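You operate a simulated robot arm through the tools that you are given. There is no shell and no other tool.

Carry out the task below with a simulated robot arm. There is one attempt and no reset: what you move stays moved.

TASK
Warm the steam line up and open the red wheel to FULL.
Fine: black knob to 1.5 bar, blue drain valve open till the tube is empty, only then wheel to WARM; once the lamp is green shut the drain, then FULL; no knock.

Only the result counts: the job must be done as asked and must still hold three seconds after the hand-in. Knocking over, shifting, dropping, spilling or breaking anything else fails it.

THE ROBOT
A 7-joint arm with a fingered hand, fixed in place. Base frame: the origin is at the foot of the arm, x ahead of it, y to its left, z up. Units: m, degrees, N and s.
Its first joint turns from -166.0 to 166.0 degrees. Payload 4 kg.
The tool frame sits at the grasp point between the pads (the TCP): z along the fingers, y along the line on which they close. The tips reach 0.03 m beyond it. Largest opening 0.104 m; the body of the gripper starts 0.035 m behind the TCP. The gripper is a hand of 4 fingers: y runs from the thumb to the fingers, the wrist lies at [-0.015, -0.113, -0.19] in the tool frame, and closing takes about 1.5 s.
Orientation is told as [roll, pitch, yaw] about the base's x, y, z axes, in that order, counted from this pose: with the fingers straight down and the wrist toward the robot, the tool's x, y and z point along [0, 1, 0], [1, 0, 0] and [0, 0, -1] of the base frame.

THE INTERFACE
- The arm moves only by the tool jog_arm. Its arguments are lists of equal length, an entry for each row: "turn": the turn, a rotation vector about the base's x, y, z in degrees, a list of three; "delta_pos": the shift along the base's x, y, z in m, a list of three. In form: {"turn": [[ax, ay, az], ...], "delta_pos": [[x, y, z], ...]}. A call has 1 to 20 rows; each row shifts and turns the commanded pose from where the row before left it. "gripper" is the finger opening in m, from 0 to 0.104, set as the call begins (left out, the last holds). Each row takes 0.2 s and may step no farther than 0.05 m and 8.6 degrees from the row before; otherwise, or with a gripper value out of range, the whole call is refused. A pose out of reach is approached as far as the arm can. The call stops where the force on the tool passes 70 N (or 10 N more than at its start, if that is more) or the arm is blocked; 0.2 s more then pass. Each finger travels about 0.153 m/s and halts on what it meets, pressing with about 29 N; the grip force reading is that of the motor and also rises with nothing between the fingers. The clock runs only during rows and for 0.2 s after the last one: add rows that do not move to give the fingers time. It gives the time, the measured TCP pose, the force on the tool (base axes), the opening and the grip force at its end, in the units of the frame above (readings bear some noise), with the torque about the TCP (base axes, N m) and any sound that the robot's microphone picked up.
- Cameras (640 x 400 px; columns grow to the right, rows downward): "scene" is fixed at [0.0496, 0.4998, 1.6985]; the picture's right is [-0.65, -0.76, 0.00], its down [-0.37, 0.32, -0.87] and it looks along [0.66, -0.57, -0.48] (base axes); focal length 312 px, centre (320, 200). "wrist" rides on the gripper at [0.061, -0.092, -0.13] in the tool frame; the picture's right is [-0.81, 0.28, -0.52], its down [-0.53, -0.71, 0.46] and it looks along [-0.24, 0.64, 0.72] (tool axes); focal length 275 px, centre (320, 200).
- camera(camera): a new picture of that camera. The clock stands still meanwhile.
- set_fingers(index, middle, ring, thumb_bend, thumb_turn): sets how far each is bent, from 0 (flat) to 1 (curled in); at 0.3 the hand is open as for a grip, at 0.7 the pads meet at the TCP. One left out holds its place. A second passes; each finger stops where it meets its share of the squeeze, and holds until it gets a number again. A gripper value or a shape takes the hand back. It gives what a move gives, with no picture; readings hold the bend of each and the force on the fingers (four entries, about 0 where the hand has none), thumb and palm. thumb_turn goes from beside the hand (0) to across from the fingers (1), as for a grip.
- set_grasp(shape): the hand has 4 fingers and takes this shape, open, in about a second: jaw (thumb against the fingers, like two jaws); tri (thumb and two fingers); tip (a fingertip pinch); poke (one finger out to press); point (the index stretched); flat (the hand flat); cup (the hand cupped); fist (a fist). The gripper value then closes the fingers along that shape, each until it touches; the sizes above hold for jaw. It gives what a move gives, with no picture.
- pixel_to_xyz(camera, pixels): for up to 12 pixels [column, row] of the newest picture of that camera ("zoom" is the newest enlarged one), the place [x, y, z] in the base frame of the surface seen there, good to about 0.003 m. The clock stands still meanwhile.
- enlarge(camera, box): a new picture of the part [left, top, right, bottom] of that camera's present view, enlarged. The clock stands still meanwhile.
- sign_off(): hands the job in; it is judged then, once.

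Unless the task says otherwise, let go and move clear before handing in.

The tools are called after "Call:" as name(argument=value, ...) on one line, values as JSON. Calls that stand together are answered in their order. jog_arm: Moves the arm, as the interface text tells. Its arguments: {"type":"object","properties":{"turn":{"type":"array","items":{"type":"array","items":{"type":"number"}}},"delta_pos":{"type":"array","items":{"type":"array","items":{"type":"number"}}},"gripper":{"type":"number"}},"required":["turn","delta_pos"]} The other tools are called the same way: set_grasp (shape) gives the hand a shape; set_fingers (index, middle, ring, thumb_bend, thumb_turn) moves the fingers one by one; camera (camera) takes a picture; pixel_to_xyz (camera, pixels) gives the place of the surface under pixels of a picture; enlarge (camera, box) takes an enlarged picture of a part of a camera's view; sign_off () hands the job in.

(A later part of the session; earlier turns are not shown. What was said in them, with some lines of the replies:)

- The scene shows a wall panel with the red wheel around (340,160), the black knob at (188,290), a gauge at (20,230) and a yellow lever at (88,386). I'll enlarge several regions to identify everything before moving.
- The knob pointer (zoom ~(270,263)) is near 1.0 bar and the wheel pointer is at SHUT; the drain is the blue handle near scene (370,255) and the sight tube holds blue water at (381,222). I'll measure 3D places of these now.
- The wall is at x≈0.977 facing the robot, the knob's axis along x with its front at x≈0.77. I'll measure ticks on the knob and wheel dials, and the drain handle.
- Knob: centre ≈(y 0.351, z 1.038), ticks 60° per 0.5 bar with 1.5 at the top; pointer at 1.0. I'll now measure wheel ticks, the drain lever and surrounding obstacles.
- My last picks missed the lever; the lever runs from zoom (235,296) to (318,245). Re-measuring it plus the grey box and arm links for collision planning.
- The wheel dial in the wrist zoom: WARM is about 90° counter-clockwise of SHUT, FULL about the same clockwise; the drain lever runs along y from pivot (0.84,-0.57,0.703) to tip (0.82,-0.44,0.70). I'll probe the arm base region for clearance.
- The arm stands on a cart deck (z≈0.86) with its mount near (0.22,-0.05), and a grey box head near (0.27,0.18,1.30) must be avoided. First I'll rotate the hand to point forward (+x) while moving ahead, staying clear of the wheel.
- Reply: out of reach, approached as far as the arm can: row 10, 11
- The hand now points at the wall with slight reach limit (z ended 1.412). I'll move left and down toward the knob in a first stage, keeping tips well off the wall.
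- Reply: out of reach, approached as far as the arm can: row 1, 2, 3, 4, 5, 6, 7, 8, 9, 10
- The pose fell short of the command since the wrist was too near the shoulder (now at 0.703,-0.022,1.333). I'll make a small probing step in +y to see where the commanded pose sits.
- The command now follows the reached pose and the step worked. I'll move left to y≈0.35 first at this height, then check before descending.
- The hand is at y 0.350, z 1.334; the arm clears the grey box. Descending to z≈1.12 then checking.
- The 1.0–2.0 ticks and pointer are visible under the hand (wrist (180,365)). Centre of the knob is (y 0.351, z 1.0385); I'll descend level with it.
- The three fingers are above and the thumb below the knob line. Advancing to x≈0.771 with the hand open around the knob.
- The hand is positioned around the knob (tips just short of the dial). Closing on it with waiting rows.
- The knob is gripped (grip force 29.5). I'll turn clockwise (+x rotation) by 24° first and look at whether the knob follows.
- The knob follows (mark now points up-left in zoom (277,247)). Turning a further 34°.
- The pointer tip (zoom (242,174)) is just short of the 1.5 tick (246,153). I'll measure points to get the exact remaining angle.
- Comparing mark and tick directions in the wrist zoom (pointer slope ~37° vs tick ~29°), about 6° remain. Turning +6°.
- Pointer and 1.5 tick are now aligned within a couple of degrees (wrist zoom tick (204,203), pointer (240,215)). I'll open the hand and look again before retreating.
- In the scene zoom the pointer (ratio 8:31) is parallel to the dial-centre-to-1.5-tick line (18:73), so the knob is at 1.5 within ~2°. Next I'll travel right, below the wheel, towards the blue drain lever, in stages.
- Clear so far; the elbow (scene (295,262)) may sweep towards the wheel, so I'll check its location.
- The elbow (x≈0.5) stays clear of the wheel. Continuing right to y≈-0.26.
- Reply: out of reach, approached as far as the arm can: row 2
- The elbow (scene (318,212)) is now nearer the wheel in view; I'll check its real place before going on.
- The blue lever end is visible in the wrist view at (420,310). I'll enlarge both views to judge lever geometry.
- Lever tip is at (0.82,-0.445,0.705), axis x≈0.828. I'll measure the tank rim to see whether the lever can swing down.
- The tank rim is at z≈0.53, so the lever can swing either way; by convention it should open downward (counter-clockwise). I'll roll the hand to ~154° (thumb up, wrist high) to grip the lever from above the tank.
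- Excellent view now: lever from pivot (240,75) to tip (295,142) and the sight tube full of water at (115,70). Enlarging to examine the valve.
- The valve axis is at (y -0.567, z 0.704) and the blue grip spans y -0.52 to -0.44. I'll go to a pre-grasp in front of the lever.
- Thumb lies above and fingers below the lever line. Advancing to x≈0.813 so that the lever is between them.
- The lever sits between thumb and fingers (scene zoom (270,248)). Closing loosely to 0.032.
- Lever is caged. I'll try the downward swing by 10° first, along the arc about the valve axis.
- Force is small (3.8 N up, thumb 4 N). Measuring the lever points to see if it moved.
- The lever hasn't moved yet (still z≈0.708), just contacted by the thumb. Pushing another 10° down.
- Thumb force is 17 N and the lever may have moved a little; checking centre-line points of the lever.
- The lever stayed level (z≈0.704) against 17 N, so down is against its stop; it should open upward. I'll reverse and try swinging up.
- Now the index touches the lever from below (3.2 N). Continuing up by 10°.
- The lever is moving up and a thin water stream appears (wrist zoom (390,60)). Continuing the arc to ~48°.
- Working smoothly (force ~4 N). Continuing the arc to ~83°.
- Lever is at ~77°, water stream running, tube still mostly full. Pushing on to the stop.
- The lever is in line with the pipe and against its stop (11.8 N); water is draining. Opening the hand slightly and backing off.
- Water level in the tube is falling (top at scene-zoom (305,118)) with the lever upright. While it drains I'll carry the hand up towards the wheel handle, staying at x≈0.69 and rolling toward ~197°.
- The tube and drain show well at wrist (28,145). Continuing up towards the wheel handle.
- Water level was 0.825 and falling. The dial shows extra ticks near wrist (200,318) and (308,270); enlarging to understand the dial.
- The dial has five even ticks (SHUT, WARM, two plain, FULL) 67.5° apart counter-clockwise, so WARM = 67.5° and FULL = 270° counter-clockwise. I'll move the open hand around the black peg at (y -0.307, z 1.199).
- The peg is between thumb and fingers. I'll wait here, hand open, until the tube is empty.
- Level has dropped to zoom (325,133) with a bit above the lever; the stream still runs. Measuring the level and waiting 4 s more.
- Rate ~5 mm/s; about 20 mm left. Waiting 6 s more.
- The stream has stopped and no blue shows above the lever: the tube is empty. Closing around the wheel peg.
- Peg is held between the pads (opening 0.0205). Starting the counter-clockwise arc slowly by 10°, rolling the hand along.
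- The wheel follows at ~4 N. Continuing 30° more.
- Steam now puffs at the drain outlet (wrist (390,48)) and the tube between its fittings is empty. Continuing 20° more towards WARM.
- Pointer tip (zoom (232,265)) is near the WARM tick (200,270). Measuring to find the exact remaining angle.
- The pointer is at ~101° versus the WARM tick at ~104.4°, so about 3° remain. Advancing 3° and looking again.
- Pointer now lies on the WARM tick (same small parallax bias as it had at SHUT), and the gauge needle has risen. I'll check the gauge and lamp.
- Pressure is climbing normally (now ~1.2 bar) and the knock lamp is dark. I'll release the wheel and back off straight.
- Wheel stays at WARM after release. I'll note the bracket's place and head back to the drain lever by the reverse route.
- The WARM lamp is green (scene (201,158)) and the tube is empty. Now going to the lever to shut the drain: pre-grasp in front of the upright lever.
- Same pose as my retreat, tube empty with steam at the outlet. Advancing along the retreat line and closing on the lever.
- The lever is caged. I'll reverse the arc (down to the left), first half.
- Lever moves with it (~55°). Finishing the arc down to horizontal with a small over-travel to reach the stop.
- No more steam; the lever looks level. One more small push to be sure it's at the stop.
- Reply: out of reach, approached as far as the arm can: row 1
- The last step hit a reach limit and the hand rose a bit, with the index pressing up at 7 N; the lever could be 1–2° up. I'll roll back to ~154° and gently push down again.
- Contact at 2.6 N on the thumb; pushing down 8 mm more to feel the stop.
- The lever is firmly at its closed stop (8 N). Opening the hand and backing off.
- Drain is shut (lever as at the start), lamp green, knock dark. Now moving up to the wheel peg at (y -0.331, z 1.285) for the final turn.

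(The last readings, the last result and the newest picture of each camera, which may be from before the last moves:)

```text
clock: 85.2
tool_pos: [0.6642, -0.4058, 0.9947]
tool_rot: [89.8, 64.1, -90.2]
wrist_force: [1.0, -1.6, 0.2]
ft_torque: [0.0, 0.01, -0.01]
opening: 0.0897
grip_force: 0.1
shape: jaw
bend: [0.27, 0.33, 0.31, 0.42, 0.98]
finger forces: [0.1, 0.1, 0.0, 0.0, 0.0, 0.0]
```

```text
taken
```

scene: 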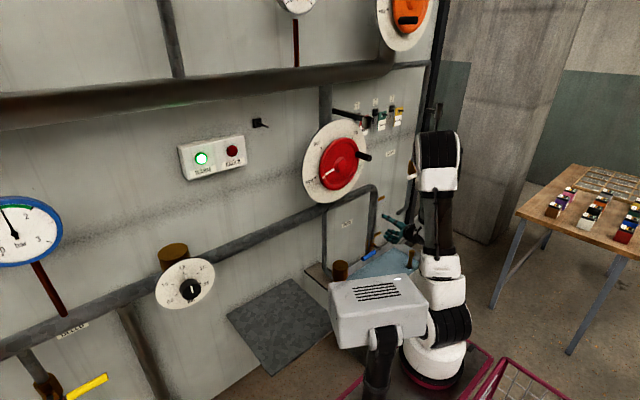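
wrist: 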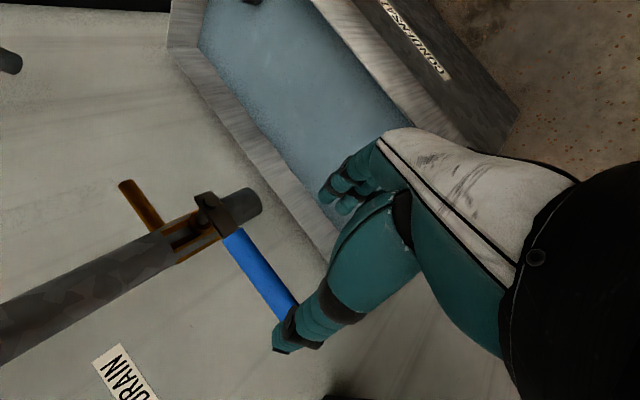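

Call:
jog_arm(turn=[[0, 0, 0], [0, 0, 0], [0, 0, 0], [0, 0, 0], [0, 0, 0], [0, 0, 0], [0, 0, 0]], delta_pos=[[0, 0.0107, 0.0415], [0, 0.0107, 0.0415], [0, 0.0107, 0.0415], [0, 0.0107, 0.0415], [0, 0.0107, 0.0415], [0, 0.0107, 0.0415], [0, 0.0107, 0.0415]], gripper=0.07)

Call:
camera(camera="scene")

Call:
camera(camera="wrist")

```text
clock: 86.8
tool_pos: [0.6651, -0.3294, 1.2845]
tool_rot: [90.0, 64.0, -90.0]
wrist_force: [0.0, -0.2, 0.0]
ft_torque: [-0.01, 0.0, 0.03]
opening: 0.0704
grip_force: 0.0
shape: jaw
bend: [0.28, 0.38, 0.35, 0.6, 0.99]
finger forces: [0.0, 0.0, 0.0, 0.1, 0.0, 0.0]
```

```text
taken
```

scene: 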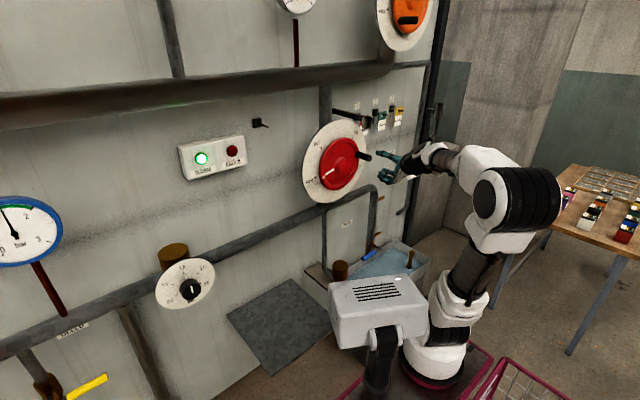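

```text
taken
```

wrist: 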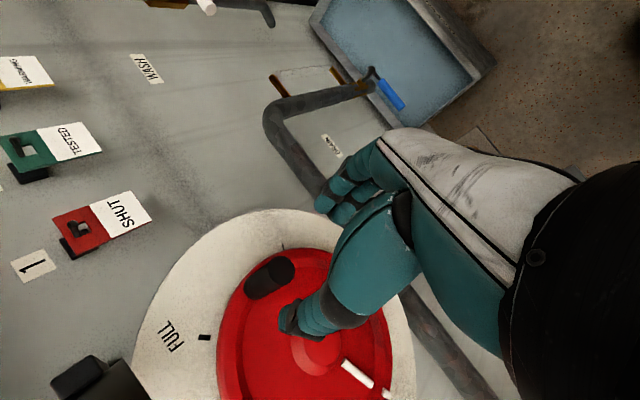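

At the peg again with drain lever horizontal in view (wrist (390,92)). Advancing around the peg and closing.

Call:
jog_arm(turn=[[0, 0, 0], [0, 0, 0], [0, 0, 0], [0, 0, 0]], delta_pos=[[0.025, -0.001, 0.001], [0.025, 0, 0], [0.02, 0, 0], [0.01, 0, 0]])

Call:
jog_arm(turn=[[0, 0, 0], [0, 0, 0], [0, 0, 0], [0, 0, 0], [0, 0, 0]], delta_pos=[[0, 0, 0], [0, 0, 0], [0, 0, 0], [0, 0, 0], [0, 0, 0]], gripper=0.02)

Call:
enlarge(camera="scene", box=[300, 100, 400, 210])

Call:
camera(camera="wrist")

```text
clock: 87.8
tool_pos: [0.744, -0.3306, 1.285]
tool_rot: [90.0, 64.1, -90.0]
wrist_force: [0.4, -0.4, 0.3]
ft_torque: [0.0, 0.01, 0.0]
opening: 0.0703
grip_force: 0.2
shape: jaw
bend: [0.28, 0.38, 0.35, 0.6, 0.99]
finger forces: [0.0, 0.0, 0.0, 0.0, 0.1, 0.0]
```

```text
clock: 89.0
tool_pos: [0.7449, -0.3308, 1.2834]
tool_rot: [89.9, 64.1, -89.9]
wrist_force: [0.0, -0.7, -3.0]
ft_torque: [0.0, 0.06, -0.06]
opening: 0.0207
grip_force: 0.1
shape: jaw
bend: [0.73, 0.58, 0.57, 0.74, 1.0]
finger forces: [2.2, 0.5, 0.0, 0.0, 0.0, 0.0]
```

```text
3.64 times, centred on (350, 155) of scene
```

zoom: 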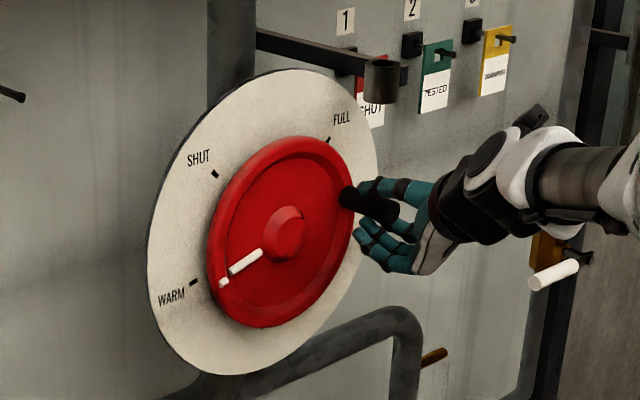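

```text
taken
```

wrist: 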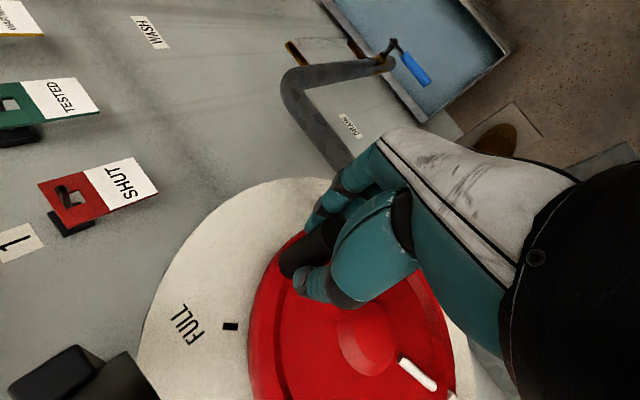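

Peg is held, sight tube still empty and lamp green. Turning counter-clockwise slowly by ~30° first.

Call:
jog_arm(turn=[[-2.5, 0, 0], [-2.5, 0, 0], [-2.5, 0, 0], [-2.5, 0, 0], [-2.5, 0, 0], [-2.5, 0, 0], [-2.5, 0, 0], [-2.5, 0, 0], [-2.5, 0, 0], [-2.5, 0, 0], [-2.5, 0, 0], [-2.5, 0, 0], [0, 0, 0]], delta_pos=[[0, 0.0012, 0.0036], [0, 0.0012, 0.0035], [0, 0.0015, 0.0035], [0, 0.0016, 0.0034], [0, 0.0018, 0.0033], [0, 0.0018, 0.0033], [0, 0.0021, 0.0032], [0, 0.0021, 0.0031], [0, 0.0023, 0.003], [0, 0.0024, 0.0029], [0, 0.0026, 0.0027], [0, 0.0026, 0.0027], [0, 0, 0]])

Call:
enlarge(camera="scene", box=[300, 100, 400, 210])

Call:
camera(camera="wrist")

Call:
camera(camera="scene")

```text
clock: 91.8
tool_pos: [0.7446, -0.3087, 1.3234]
tool_rot: [90.0, 34.2, -90.0]
wrist_force: [-1.3, -2.2, -5.1]
ft_torque: [0.03, 0.13, -0.07]
opening: 0.0209
grip_force: 0.1
shape: jaw
bend: [0.73, 0.58, 0.57, 0.74, 1.0]
finger forces: [2.3, 2.8, 0.0, 0.0, 0.0, 0.1]
```

```text
3.64 times, centred on (350, 155) of scene
```

zoom: 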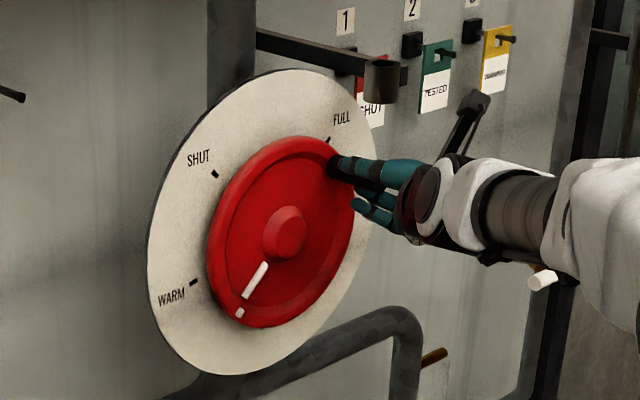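

```text
taken
```

wrist: 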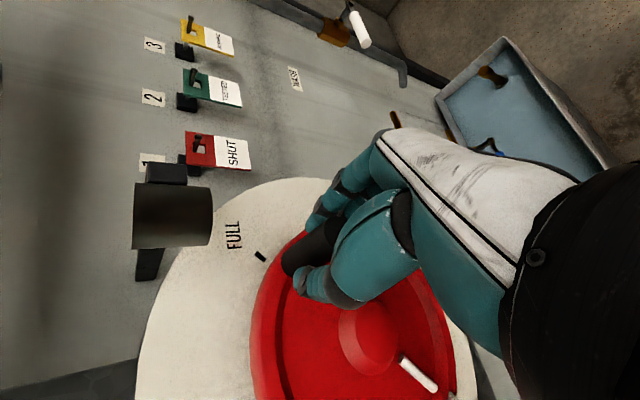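

```text
taken
```

scene: 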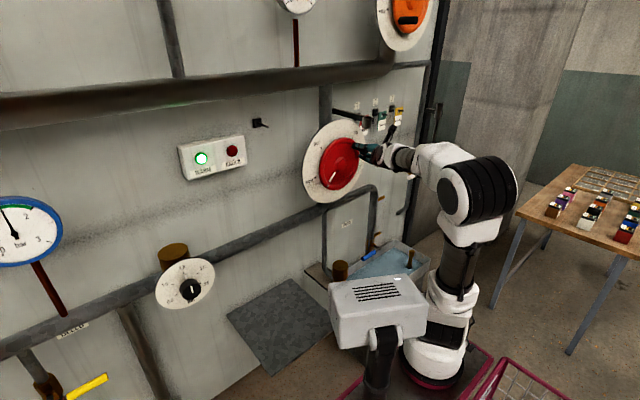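

Going fine, knock lamp dark. Continuing ~30° past the bracket, hand stays below it.

Call:
jog_arm(turn=[[-2.5, 0, 0], [-2.5, 0, 0], [-2.5, 0, 0], [-2.5, 0, 0], [-2.5, 0, 0], [-2.5, 0, 0], [0, 0, 0]], delta_pos=[[0, 0.0028, 0.0025], [0, 0.0028, 0.0025], [0, 0.003, 0.0022], [0, 0.003, 0.0022], [0, 0.0032, 0.002], [0, 0.0032, 0.002], [0, 0, 0]])

Call:
enlarge(camera="scene", box=[300, 100, 400, 210])

Call:
camera(camera="wrist")

```text
clock: 93.4
tool_pos: [0.7442, -0.2898, 1.3374]
tool_rot: [90.0, 19.2, -90.0]
wrist_force: [0.8, -3.1, -5.3]
ft_torque: [0.07, 0.11, -0.04]
opening: 0.0208
grip_force: 0.0
shape: jaw
bend: [0.73, 0.57, 0.57, 0.74, 1.0]
finger forces: [1.9, 3.4, 0.1, 0.1, 0.0, 0.0]
```

```text
3.64 times, centred on (350, 155) of scene
```

zoom: 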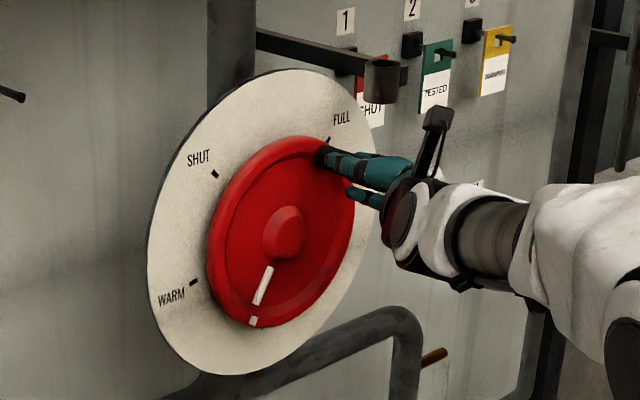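

```text
taken
```

wrist: 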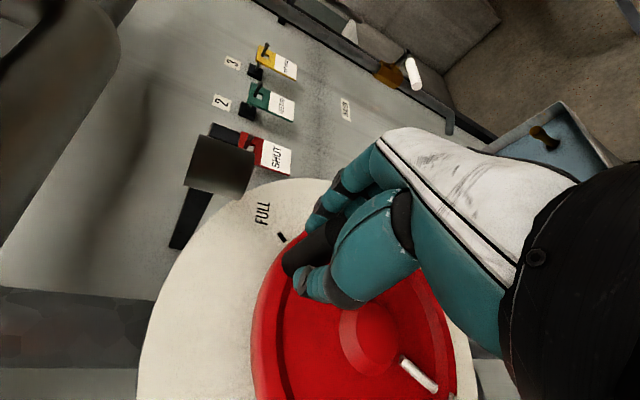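

The bracket (wrist (220,165)) is clear of the fingers. Continuing 20° further.

Call:
jog_arm(turn=[[-2.5, 0, 0], [-2.5, 0, 0], [-2.5, 0, 0], [-2.5, 0, 0], [-2.5, 0, 0], [-2.5, 0, 0], [-2.5, 0, 0], [-2.5, 0, 0], [0, 0, 0]], delta_pos=[[0, 0.0034, 0.0017], [0, 0.0034, 0.0016], [0, 0.0035, 0.0014], [0, 0.0035, 0.0013], [0, 0.0036, 0.0011], [0, 0.0037, 0.001], [0, 0.0037, 0.0008], [0, 0.0037, 0.0007], [0, 0, 0]])

Call:
enlarge(camera="scene", box=[300, 100, 400, 210])

Call:
camera(camera="wrist")

Call:
camera(camera="scene")

```text
clock: 95.4
tool_pos: [0.744, -0.2619, 1.3454]
tool_rot: [90.0, -1.0, -90.0]
wrist_force: [0.3, -4.1, -3.3]
ft_torque: [0.05, 0.05, -0.1]
opening: 0.0206
grip_force: 0.0
shape: jaw
bend: [0.73, 0.57, 0.57, 0.74, 1.0]
finger forces: [1.9, 3.2, 0.0, 0.0, 0.0, 0.0]
```

```text
3.64 times, centred on (350, 155) of scene
```

zoom: 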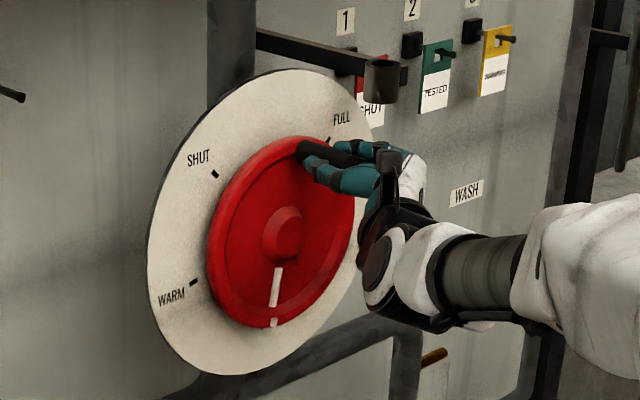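

```text
taken
```

wrist: 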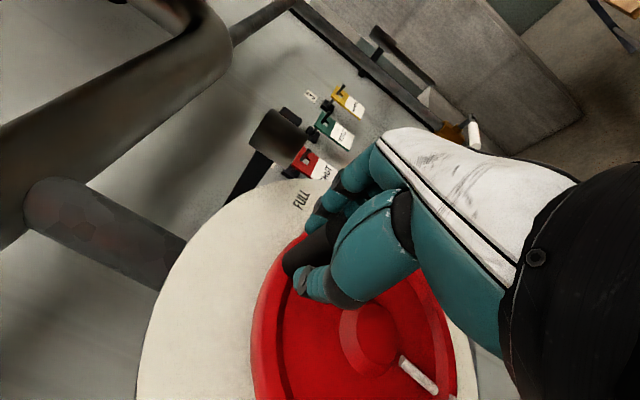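

```text
taken
```

scene: 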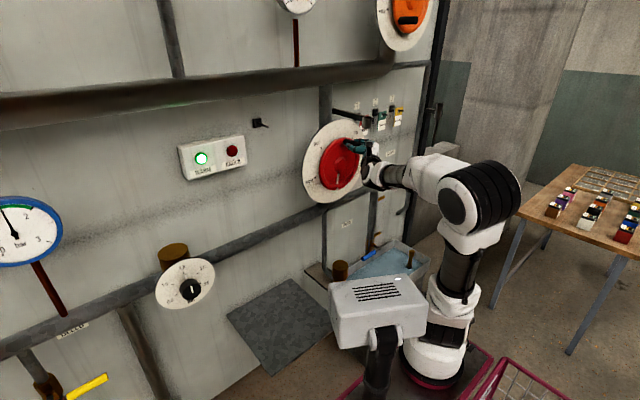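

Past the top of the arc and clear of the bracket; pointer is past the bottom tick. Continuing another 30°.

Call:
jog_arm(turn=[[-2.5, 0, 0], [-2.5, 0, 0], [-2.5, 0, 0], [-2.5, 0, 0], [-2.5, 0, 0], [-2.5, 0, 0], [-2.5, 0, 0], [-2.5, 0, 0], [-2.5, 0, 0], [-2.5, 0, 0], [-2.5, 0, 0], [-2.5, 0, 0], [0, 0, 0]], delta_pos=[[0, 0.0037, 0.0005], [0, 0.0037, 0.0003], [0, 0.0038, 0.0001], [0, 0.0038, 0], [0, 0.0038, -0.0002], [0, 0.0038, -0.0004], [0, 0.0037, -0.0005], [0, 0.0037, -0.0007], [0, 0.0037, -0.0009], [0, 0.0036, -0.001], [0, 0.0036, -0.0012], [0, 0.0035, -0.0013], [0, 0, 0]])

Call:
enlarge(camera="scene", box=[300, 100, 400, 210])

Call:
camera(camera="wrist")

Call:
camera(camera="scene")

```text
clock: 98.2
tool_pos: [0.7436, -0.2154, 1.3417]
tool_rot: [90.0, -30.9, -90.0]
wrist_force: [0.8, -4.6, -0.4]
ft_torque: [0.03, 0.09, -0.11]
opening: 0.021
grip_force: 0.2
shape: jaw
bend: [0.73, 0.57, 0.57, 0.74, 1.0]
finger forces: [1.8, 3.2, 0.0, 0.0, 0.0, 0.0]
```

```text
3.64 times, centred on (350, 155) of scene
```

zoom: 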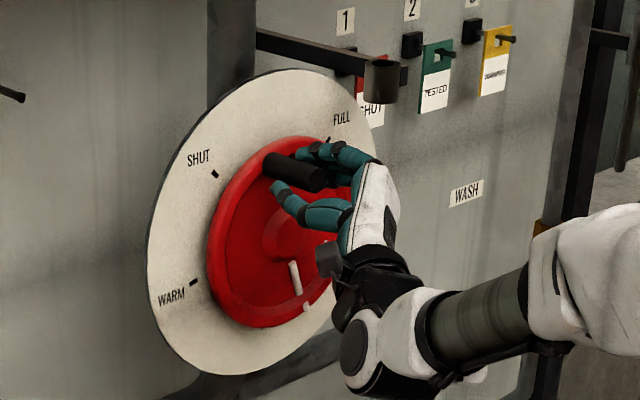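

```text
taken
```

wrist: 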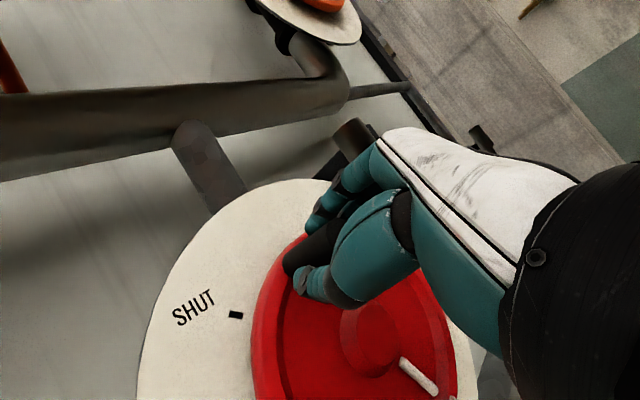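

```text
taken
```

scene: 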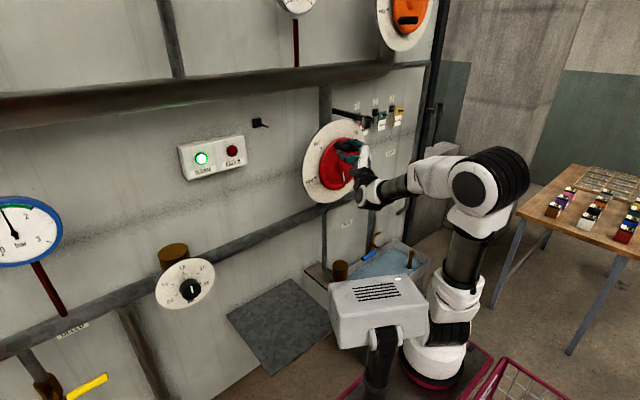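

β≈200°, no knock, forces ~5 N. Continuing another 30° along the left-hand side.

Call:
jog_arm(turn=[[-2.5, 0, 0], [-2.5, 0, 0], [-2.5, 0, 0], [-2.5, 0, 0], [-2.5, 0, 0], [-2.5, 0, 0], [-2.5, 0, 0], [-2.5, 0, 0], [-2.5, 0, 0], [-2.5, 0, 0], [-2.5, 0, 0], [-2.5, 0, 0], [0, 0, 0]], delta_pos=[[0, 0.0035, -0.0015], [0, 0.0034, -0.0016], [0, 0.0033, -0.0018], [0, 0.0033, -0.0018], [0, 0.0032, -0.002], [0, 0.0031, -0.0022], [0, 0.003, -0.0023], [0, 0.0029, -0.0024], [0, 0.0027, -0.0026], [0, 0.0027, -0.0026], [0, 0.0025, -0.0028], [0, 0.0025, -0.0029], [0, 0, 0]])

Call:
enlarge(camera="scene", box=[300, 100, 400, 210])

Call:
camera(camera="wrist")

Call:
camera(camera="scene")

```text
clock: 101.0
tool_pos: [0.7435, -0.1814, 1.3142]
tool_rot: [90.1, -61.0, -90.1]
wrist_force: [0.9, -3.4, 1.2]
ft_torque: [0.07, -0.03, -0.06]
opening: 0.0209
grip_force: 0.1
shape: jaw
bend: [0.73, 0.57, 0.57, 0.74, 1.0]
finger forces: [1.7, 3.2, 0.1, 0.0, 0.0, 0.0]
```

```text
3.64 times, centred on (350, 155) of scene
```

zoom: 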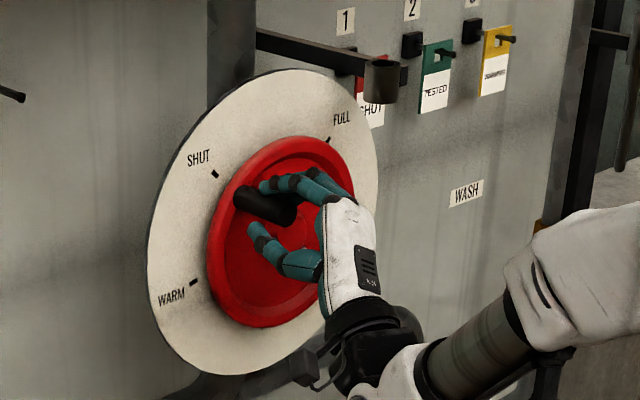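

```text
taken
```

wrist: 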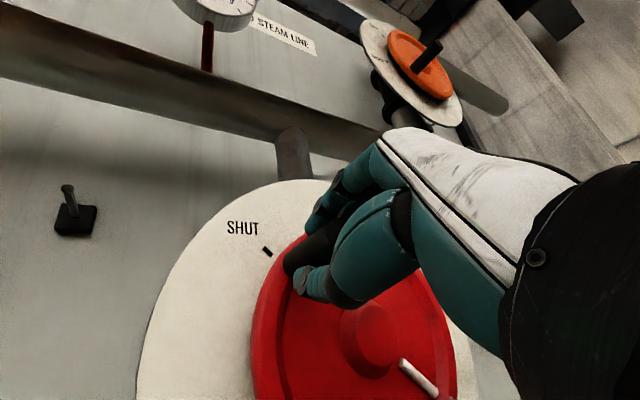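

```text
taken
```

scene: 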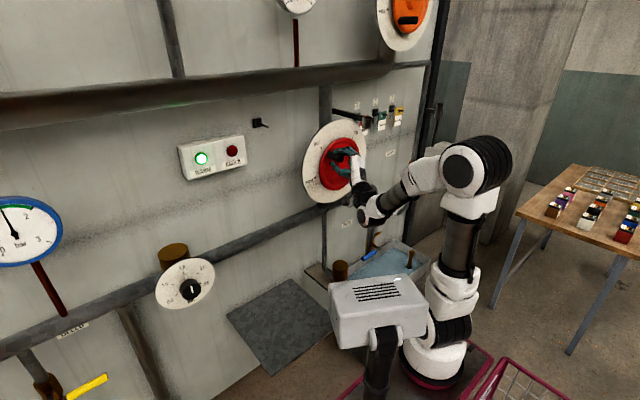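

β≈231°, all fine. Continuing another 30°.

Call:
jog_arm(turn=[[-2.5, 0, 0], [-2.5, 0, 0], [-2.5, 0, 0], [-2.5, 0, 0], [-2.5, 0, 0], [-2.5, 0, 0], [-2.5, 0, 0], [-2.5, 0, 0], [-2.5, 0, 0], [-2.5, 0, 0], [-2.5, 0, 0], [-2.5, 0, 0], [0, 0, 0]], delta_pos=[[0, 0.0023, -0.003], [0, 0.0022, -0.0031], [0, 0.002, -0.0032], [0, 0.0019, -0.0033], [0, 0.0017, -0.0034], [0, 0.0016, -0.0034], [0, 0.0014, -0.0035], [0, 0.0013, -0.0035], [0, 0.0011, -0.0036], [0, 0.001, -0.0037], [0, 0.0008, -0.0037], [0, 0.0007, -0.0037], [0, 0, 0]])

Call:
enlarge(camera="scene", box=[300, 100, 400, 210])

Call:
camera(camera="wrist")

Call:
camera(camera="scene")

```text
clock: 103.8
tool_pos: [0.7438, -0.1631, 1.273]
tool_rot: [-88.6, -89.0, 88.6]
wrist_force: [-0.5, -2.7, 3.8]
ft_torque: [0.02, -0.06, -0.05]
opening: 0.0208
grip_force: 0.0
shape: jaw
bend: [0.73, 0.57, 0.57, 0.74, 1.0]
finger forces: [1.7, 2.9, 0.0, 0.0, 0.1, 0.0]
```

```text
3.64 times, centred on (350, 155) of scene
```

zoom: 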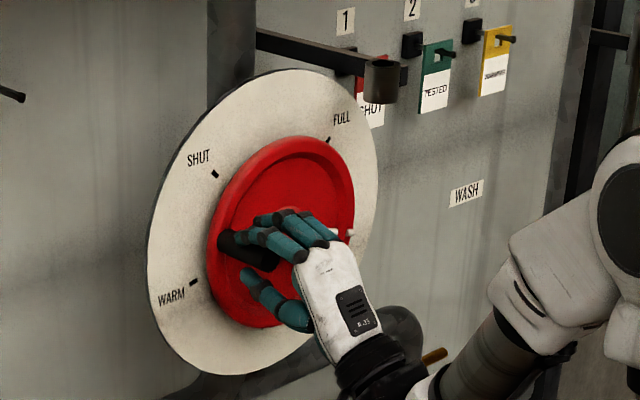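

```text
taken
```

wrist: 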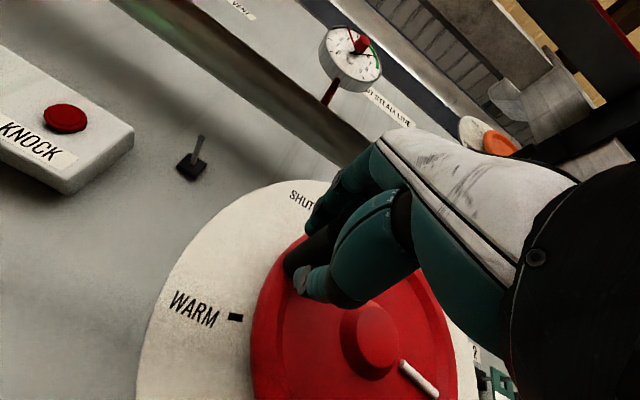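

```text
taken
```

scene: 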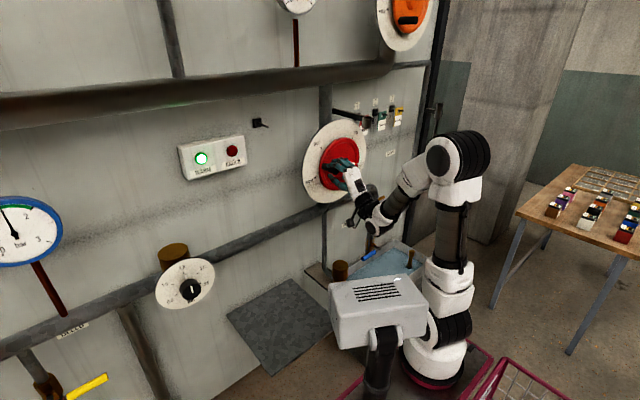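

β≈261°, still fine. Continuing in smaller calls: 15° next.

Call:
jog_arm(turn=[[-2, 0, 0], [-2, 0, 0], [-2, 0, 0], [-2, 0, 0], [-2, 0, 0], [-2, 0, 0], [0, 0, 0]], delta_pos=[[0, 0.0004, -0.0037], [0, 0.0004, -0.0038], [0, 0.0001, -0.0038], [0, 0, -0.0037], [0, -0.0002, -0.0038], [0, -0.0003, -0.0037], [0, 0, 0]])

Call:
jog_arm(turn=[[-2, 0, 0], [-2, 0, 0], [-2, 0, 0], [-2, 0, 0], [-2, 0, 0], [-2, 0, 0], [0, 0, 0]], delta_pos=[[0, -0.0006, -0.0038], [0, -0.0006, -0.0037], [0, -0.0009, -0.0037], [0, -0.0009, -0.0036], [0, -0.0012, -0.0036], [0, -0.0012, -0.0035], [0, 0, 0]])

Call:
enlarge(camera="scene", box=[300, 100, 400, 210])

Call:
camera(camera="wrist")

```text
clock: 105.4
tool_pos: [0.7421, -0.162, 1.2516]
tool_rot: [-90.0, -77.0, 90.0]
wrist_force: [-0.1, 0.7, 3.4]
ft_torque: [-0.04, -0.06, 0.02]
opening: 0.0211
grip_force: 0.0
shape: jaw
bend: [0.73, 0.57, 0.57, 0.74, 1.0]
finger forces: [2.6, 2.8, 0.0, 0.0, 0.0, 0.0]
```

```text
clock: 107.0
tool_pos: [0.7441, -0.1669, 1.2284]
tool_rot: [-90.0, -65.0, 90.2]
wrist_force: [-0.8, 5.4, 2.7]
ft_torque: [-0.04, -0.1, 0.09]
opening: 0.0213
grip_force: 0.1
shape: jaw
bend: [0.73, 0.56, 0.57, 0.74, 1.0]
finger forces: [3.3, 2.7, 0.1, 0.1, 0.0, 0.0]
```

```text
3.64 times, centred on (350, 155) of scene
```

zoom: 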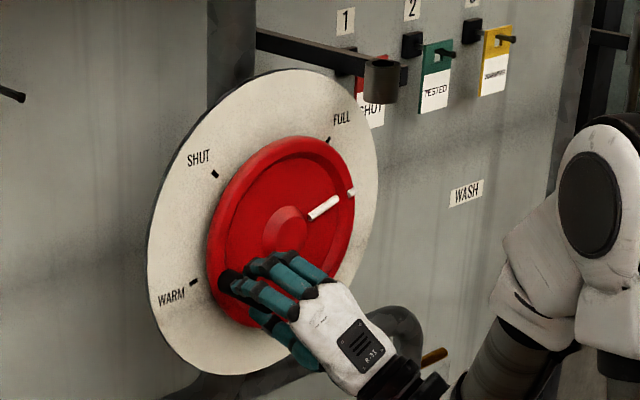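

```text
taken
```

wrist: 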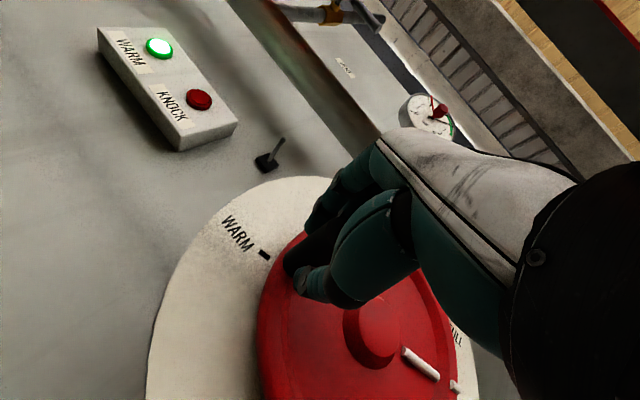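

Pointer is ~23° short of FULL. Continuing 15° more, still slowly.

Call:
jog_arm(turn=[[-2, 0, 0], [-2, 0, 0], [-2, 0, 0], [-2, 0, 0], [-2, 0, 0], [-2, 0, 0], [0, 0, 0]], delta_pos=[[0, -0.0013, -0.0035], [0, -0.0013, -0.0034], [0, -0.0016, -0.0033], [0, -0.0016, -0.0033], [0, -0.0019, -0.0032], [0, -0.0019, -0.0031], [0, 0, 0]])

Call:
enlarge(camera="scene", box=[300, 100, 400, 210])

Call:
camera(camera="wrist")

Call:
camera(camera="scene")

```text
clock: 108.6
tool_pos: [0.7447, -0.1762, 1.2099]
tool_rot: [-90.1, -53.1, 90.0]
wrist_force: [-0.5, 6.4, 1.9]
ft_torque: [-0.07, -0.07, 0.07]
opening: 0.0213
grip_force: 0.0
shape: jaw
bend: [0.73, 0.56, 0.57, 0.74, 1.0]
finger forces: [3.4, 2.8, 0.0, 0.1, 0.1, 0.0]
```

```text
3.64 times, centred on (350, 155) of scene
```

zoom: 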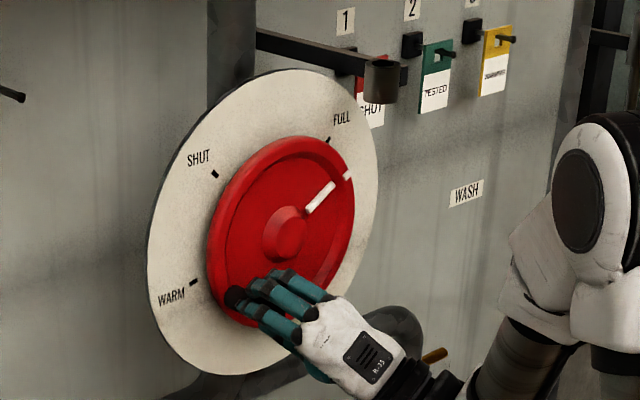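

```text
taken
```

wrist: 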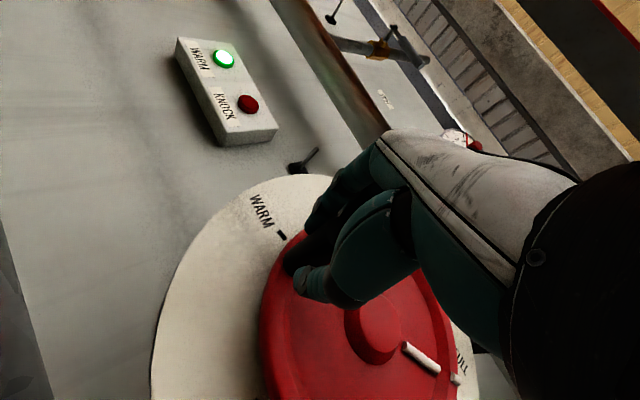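

```text
taken
```

scene: 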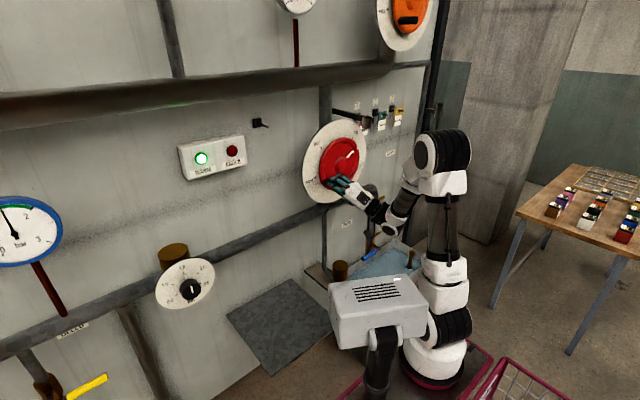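

Getting close; measuring the pointer against the FULL tick.

Call:
enlarge(camera="scene", box=[310, 120, 370, 190])

Call:
pixel_to_xyz(camera="zoom", pixels=[[270, 260], [290, 240], [310, 218], [330, 195], [345, 178], [358, 160], [255, 300], [250, 310]])

```text
5.71 times, centred on (340, 155) of scene
```

zoom: 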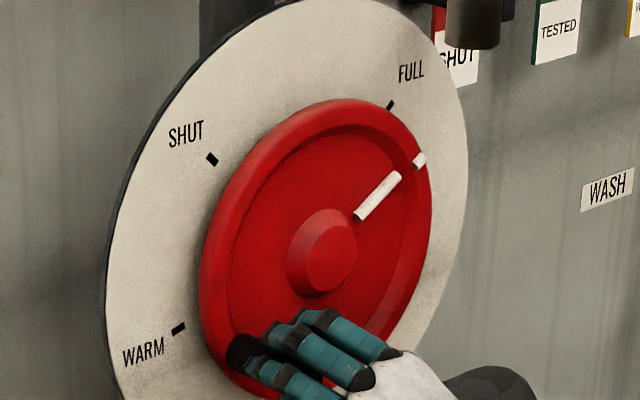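

```text
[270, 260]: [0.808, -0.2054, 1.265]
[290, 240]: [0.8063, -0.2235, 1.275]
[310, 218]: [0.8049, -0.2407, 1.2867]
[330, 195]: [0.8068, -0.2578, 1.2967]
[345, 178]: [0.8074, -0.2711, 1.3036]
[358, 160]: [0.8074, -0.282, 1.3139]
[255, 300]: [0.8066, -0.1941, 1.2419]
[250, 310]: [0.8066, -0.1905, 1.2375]
```

Call:
pixel_to_xyz(camera="zoom", pixels=[[358, 214], [368, 204], [378, 194], [388, 184], [397, 175], [416, 163], [421, 158], [390, 105], [330, 255]])

```text
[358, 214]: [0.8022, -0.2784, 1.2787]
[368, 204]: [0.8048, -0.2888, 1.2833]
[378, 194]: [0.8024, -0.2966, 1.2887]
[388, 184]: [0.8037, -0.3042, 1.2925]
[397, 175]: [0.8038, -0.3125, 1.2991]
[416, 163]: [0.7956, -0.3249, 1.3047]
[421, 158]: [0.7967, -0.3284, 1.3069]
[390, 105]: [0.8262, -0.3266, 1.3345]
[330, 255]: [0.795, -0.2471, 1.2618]
```

The pointer is at ~60° right of vertical and FULL at ~46°, so about 13–14° remain. Advancing 10°.

Call:
jog_arm(turn=[[-2, 0, 0], [-2, 0, 0], [-2, 0, 0], [-2, 0, 0], [0, 0, 0]], delta_pos=[[0, -0.0023, -0.003], [0, -0.0024, -0.003], [0, -0.0025, -0.0029], [0, -0.0026, -0.0028], [0, 0, 0]])

Call:
enlarge(camera="scene", box=[310, 120, 370, 190])

Call:
camera(camera="wrist")

```text
clock: 109.8
tool_pos: [0.744, -0.1864, 1.1972]
tool_rot: [-89.8, -45.0, 89.9]
wrist_force: [-1.2, 6.0, 0.7]
ft_torque: [-0.09, -0.06, 0.13]
opening: 0.0212
grip_force: 0.0
shape: jaw
bend: [0.73, 0.56, 0.57, 0.74, 1.0]
finger forces: [3.5, 2.7, 0.1, 0.1, 0.0, 0.0]
```

```text
5.71 times, centred on (340, 155) of scene
```

zoom: 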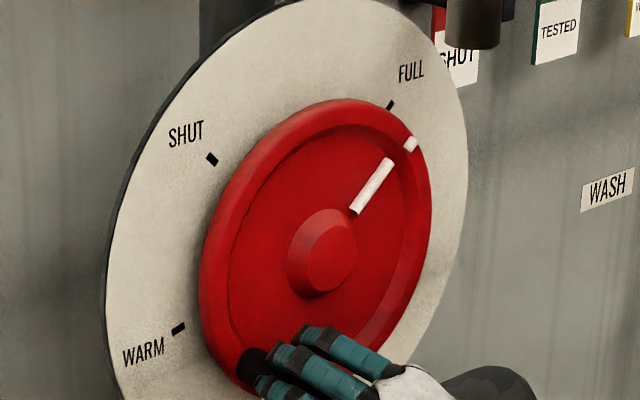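

```text
taken
```

wrist: 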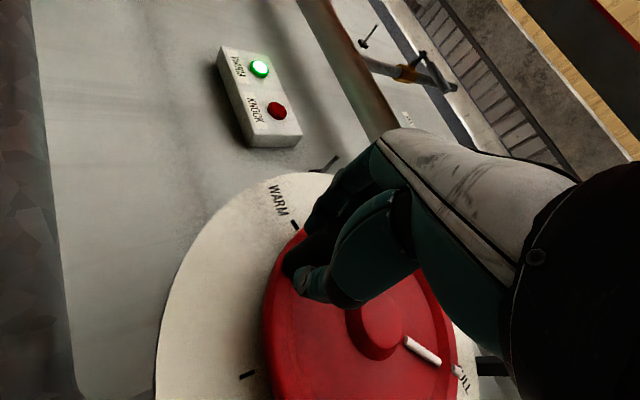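

About 5° remain. Advancing in two more small steps and feeling for a stop.

Call:
jog_arm(turn=[[-2, 0, 0], [-2, 0, 0], [0, 0, 0]], delta_pos=[[0, -0.0027, -0.0027], [0, -0.0028, -0.0026], [0, 0, 0]])

Call:
enlarge(camera="scene", box=[310, 120, 370, 190])

Call:
pixel_to_xyz(camera="zoom", pixels=[[352, 211], [362, 195], [372, 178], [382, 160], [405, 140], [410, 135], [390, 105]])

```text
clock: 110.6
tool_pos: [0.7437, -0.1922, 1.1929]
tool_rot: [-90.1, -40.9, 90.0]
wrist_force: [0.2, 6.0, 0.0]
ft_torque: [-0.11, -0.02, 0.18]
opening: 0.0212
grip_force: 0.1
shape: jaw
bend: [0.73, 0.56, 0.57, 0.74, 1.0]
finger forces: [3.8, 3.0, 0.0, 0.1, 0.0, 0.0]
```

```text
5.71 times, centred on (340, 155) of scene
```

zoom: 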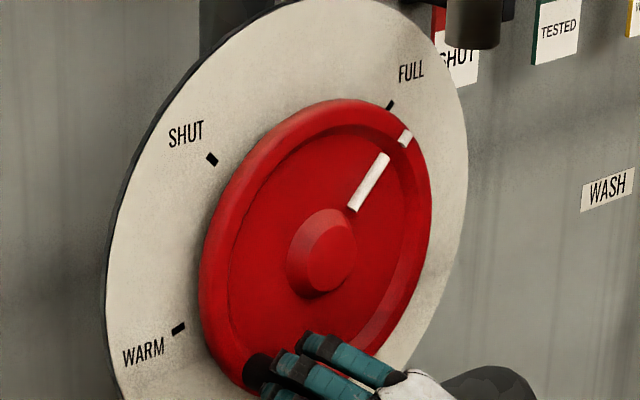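

```text
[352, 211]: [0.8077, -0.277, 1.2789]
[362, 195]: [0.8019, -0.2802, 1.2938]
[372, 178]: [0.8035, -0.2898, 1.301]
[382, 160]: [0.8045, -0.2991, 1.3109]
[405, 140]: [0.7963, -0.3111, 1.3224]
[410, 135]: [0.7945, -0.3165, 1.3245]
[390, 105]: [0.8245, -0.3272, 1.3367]
```

Pointer (46.8°) now matches the FULL tick (46.3°). A last 2° nudge to feel whether the stop is reached.

Call:
jog_arm(turn=[[-1, 0, 0], [-1, 0, 0], [0, 0, 0]], delta_pos=[[0, -0.0014, -0.0012], [0, -0.0014, -0.0012], [0, 0, 0]])

Call:
enlarge(camera="scene", box=[310, 120, 370, 190])

Call:
camera(camera="scene")

Call:
camera(camera="wrist")

```text
clock: 111.4
tool_pos: [0.7442, -0.1945, 1.1902]
tool_rot: [-90.0, -39.1, 90.1]
wrist_force: [-1.9, 8.1, 4.8]
ft_torque: [-0.06, -0.19, 0.25]
opening: 0.0221
grip_force: 0.1
shape: jaw
bend: [0.73, 0.55, 0.57, 0.74, 1.0]
finger forces: [5.3, 5.4, 0.1, 0.1, 0.0, 0.0]
```

```text
5.71 times, centred on (340, 155) of scene
```

zoom: 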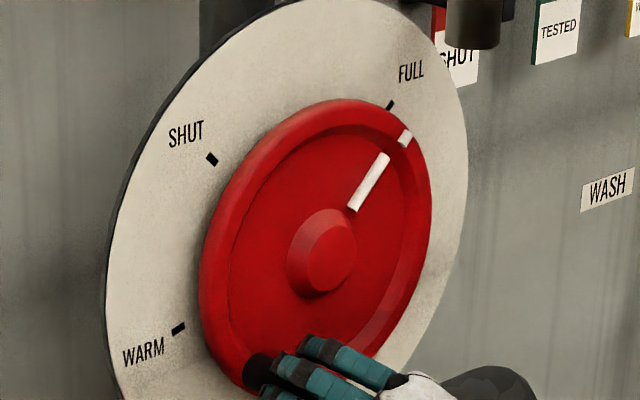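

```text
taken
```

scene: 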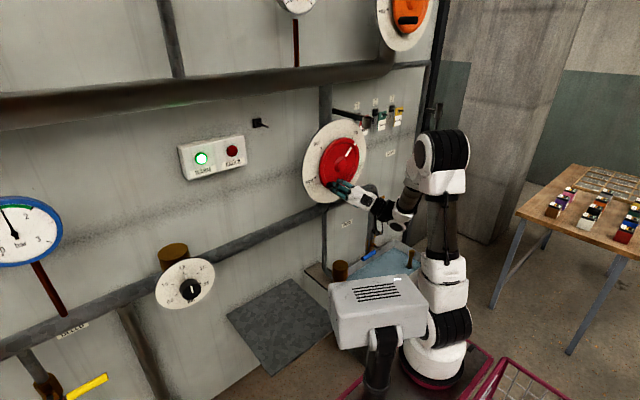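

```text
taken
```

wrist: 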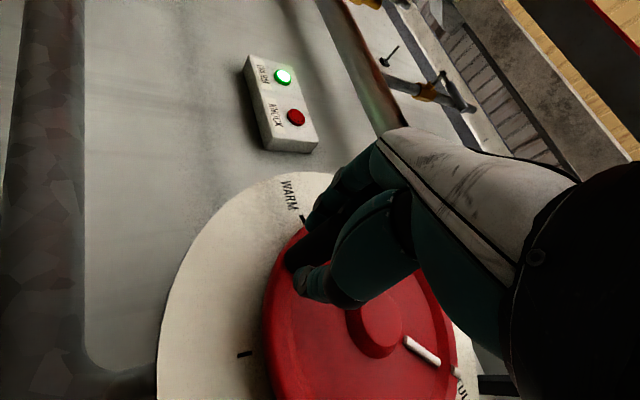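

The wheel is against its FULL stop (pointer fixed while force rose), lamp green, knock dark. Releasing and backing straight off.

Call:
jog_arm(turn=[[0, 0, 0], [0, 0, 0], [0, 0, 0], [0, 0, 0], [0, 0, 0], [0, 0, 0], [0, 0, 0], [0, 0, 0]], delta_pos=[[0, 0, 0], [0, 0, 0], [0, 0, 0], [0, 0, 0], [-0.02, 0, 0], [-0.025, 0, 0], [-0.025, 0, 0], [-0.01, 0, 0]], gripper=0.06)

Call:
camera(camera="scene")

Call:
enlarge(camera="scene", box=[300, 110, 400, 210])

Call:
enlarge(camera="scene", box=[340, 200, 430, 280])

Call:
enlarge(camera="scene", box=[0, 190, 90, 280])

```text
clock: 113.2
tool_pos: [0.6746, -0.2045, 1.1939]
tool_rot: [-89.9, -39.1, 90.2]
wrist_force: [1.0, -1.3, 0.5]
ft_torque: [0.01, -0.02, 0.01]
opening: 0.0596
grip_force: 0.0
shape: jaw
bend: [0.74, 0.42, 0.38, 0.66, 1.0]
finger forces: [0.0, 0.1, 0.0, 0.0, 0.0, 0.0]
out of reach, approached as far as the arm can: row 7, 8
```

```text
taken
```

scene: 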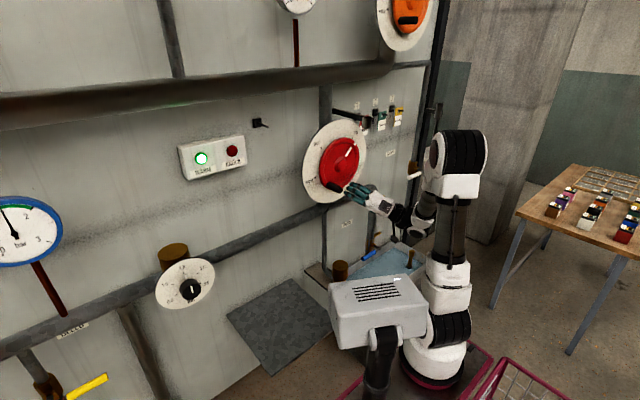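

```text
4.00 times, centred on (350, 160) of scene
```

zoom: 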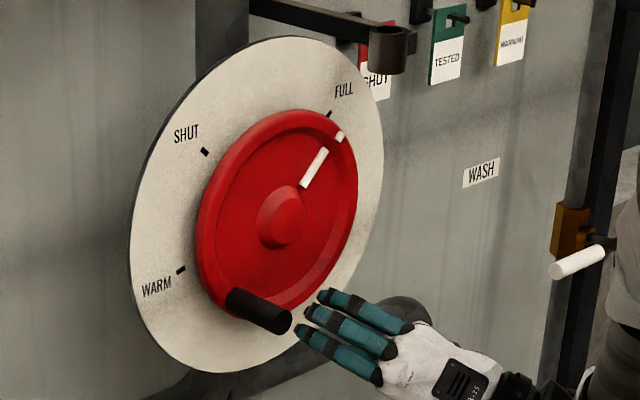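

```text
5.00 times, centred on (385, 240) of scene
```

zoom: 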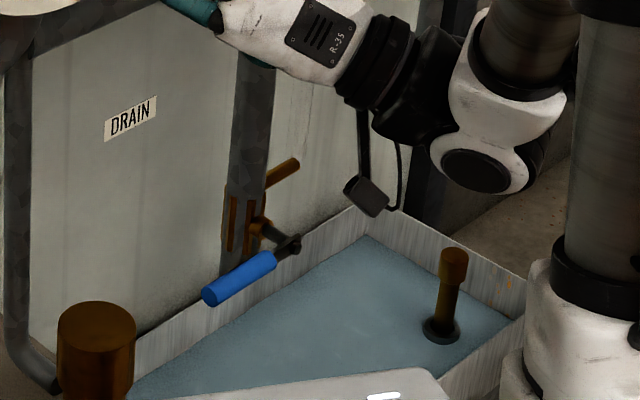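

```text
4.44 times, centred on (45, 235) of scene
```

zoom: 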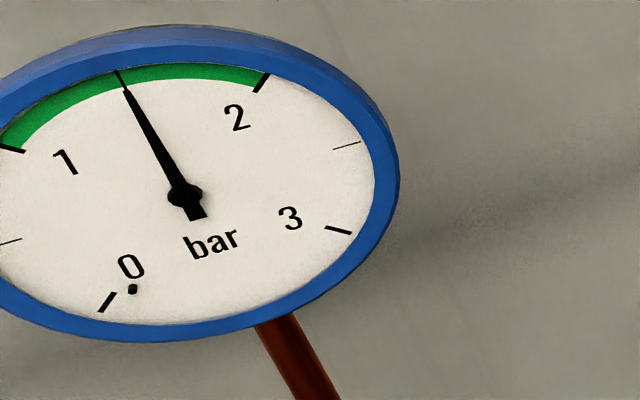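

The gauge reads exactly 1.5 bar, the drain is shut, the wheel at FULL, lamp green, no knock. I'll move the hand farther clear to the right and down.

Call:
jog_arm(turn=[[0, 0, 0], [0, 0, 0], [0, 0, 0], [0, 0, 0], [0, 0, 0]], delta_pos=[[0, -0.03, -0.01], [0, -0.03, -0.01], [0, -0.03, -0.01], [-0.01, -0.03, -0.01], [-0.01, -0.03, 0]])

Call:
camera(camera="scene")

Call:
enlarge(camera="scene", box=[160, 100, 420, 300])

```text
clock: 114.4
tool_pos: [0.6535, -0.3548, 1.1534]
tool_rot: [-90.0, -39.1, 90.1]
wrist_force: [-0.4, 0.5, -1.1]
ft_torque: [0.02, 0.02, -0.04]
opening: 0.0597
grip_force: 0.1
shape: jaw
bend: [0.74, 0.42, 0.38, 0.66, 1.0]
finger forces: [0.1, 0.1, 0.1, 0.1, 0.1, 0.1]
```

```text
taken
```

scene: 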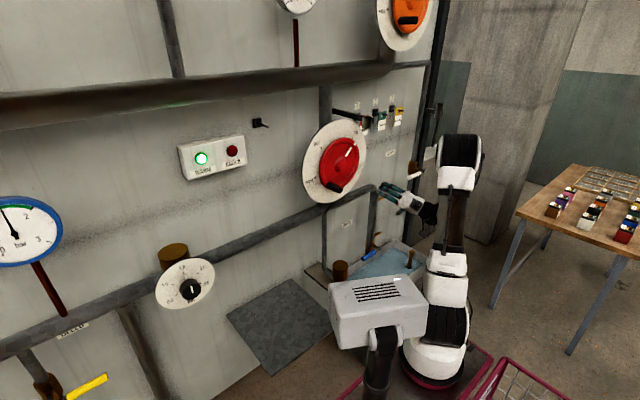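

```text
2.00 times, centred on (290, 200) of scene
```

zoom: 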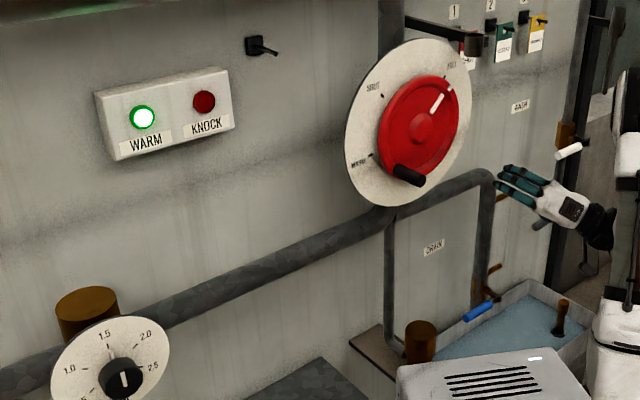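

Everything is as asked: knob and gauge read 1.5 bar, the drain lever is horizontal (shut), the wheel pointer is on FULL, the WARM lamp is green and KNOCK is dark. The hand is clear, so I'm handing in.

Call:
sign_off()

```text
The job is handed in.
```

The steam line is warmed up and the red wheel is at FULL, against its stop. The job is handed in; I have not seen the judgement.

- **Pressure:** the black knob is set to 1.5 bar, and the gauge read 1.5 bar at the end.
- **Drain:** I opened the blue lever until the stream stopped and no water showed in the tube. Only then did I turn the wheel to WARM.
- **Lamp and drain shut:** once the WARM lamp went green I shut the drain against its stop. I turned the wheel to FULL after that.
- **Knock:** the KNOCK lamp stayed dark in every picture, and no sound was reported.

I first pushed the blue lever the wrong way (down) with about 17 N. It did not move, and it later opened and shut normally.

The hand let go and was clear of the panel before hand-in.
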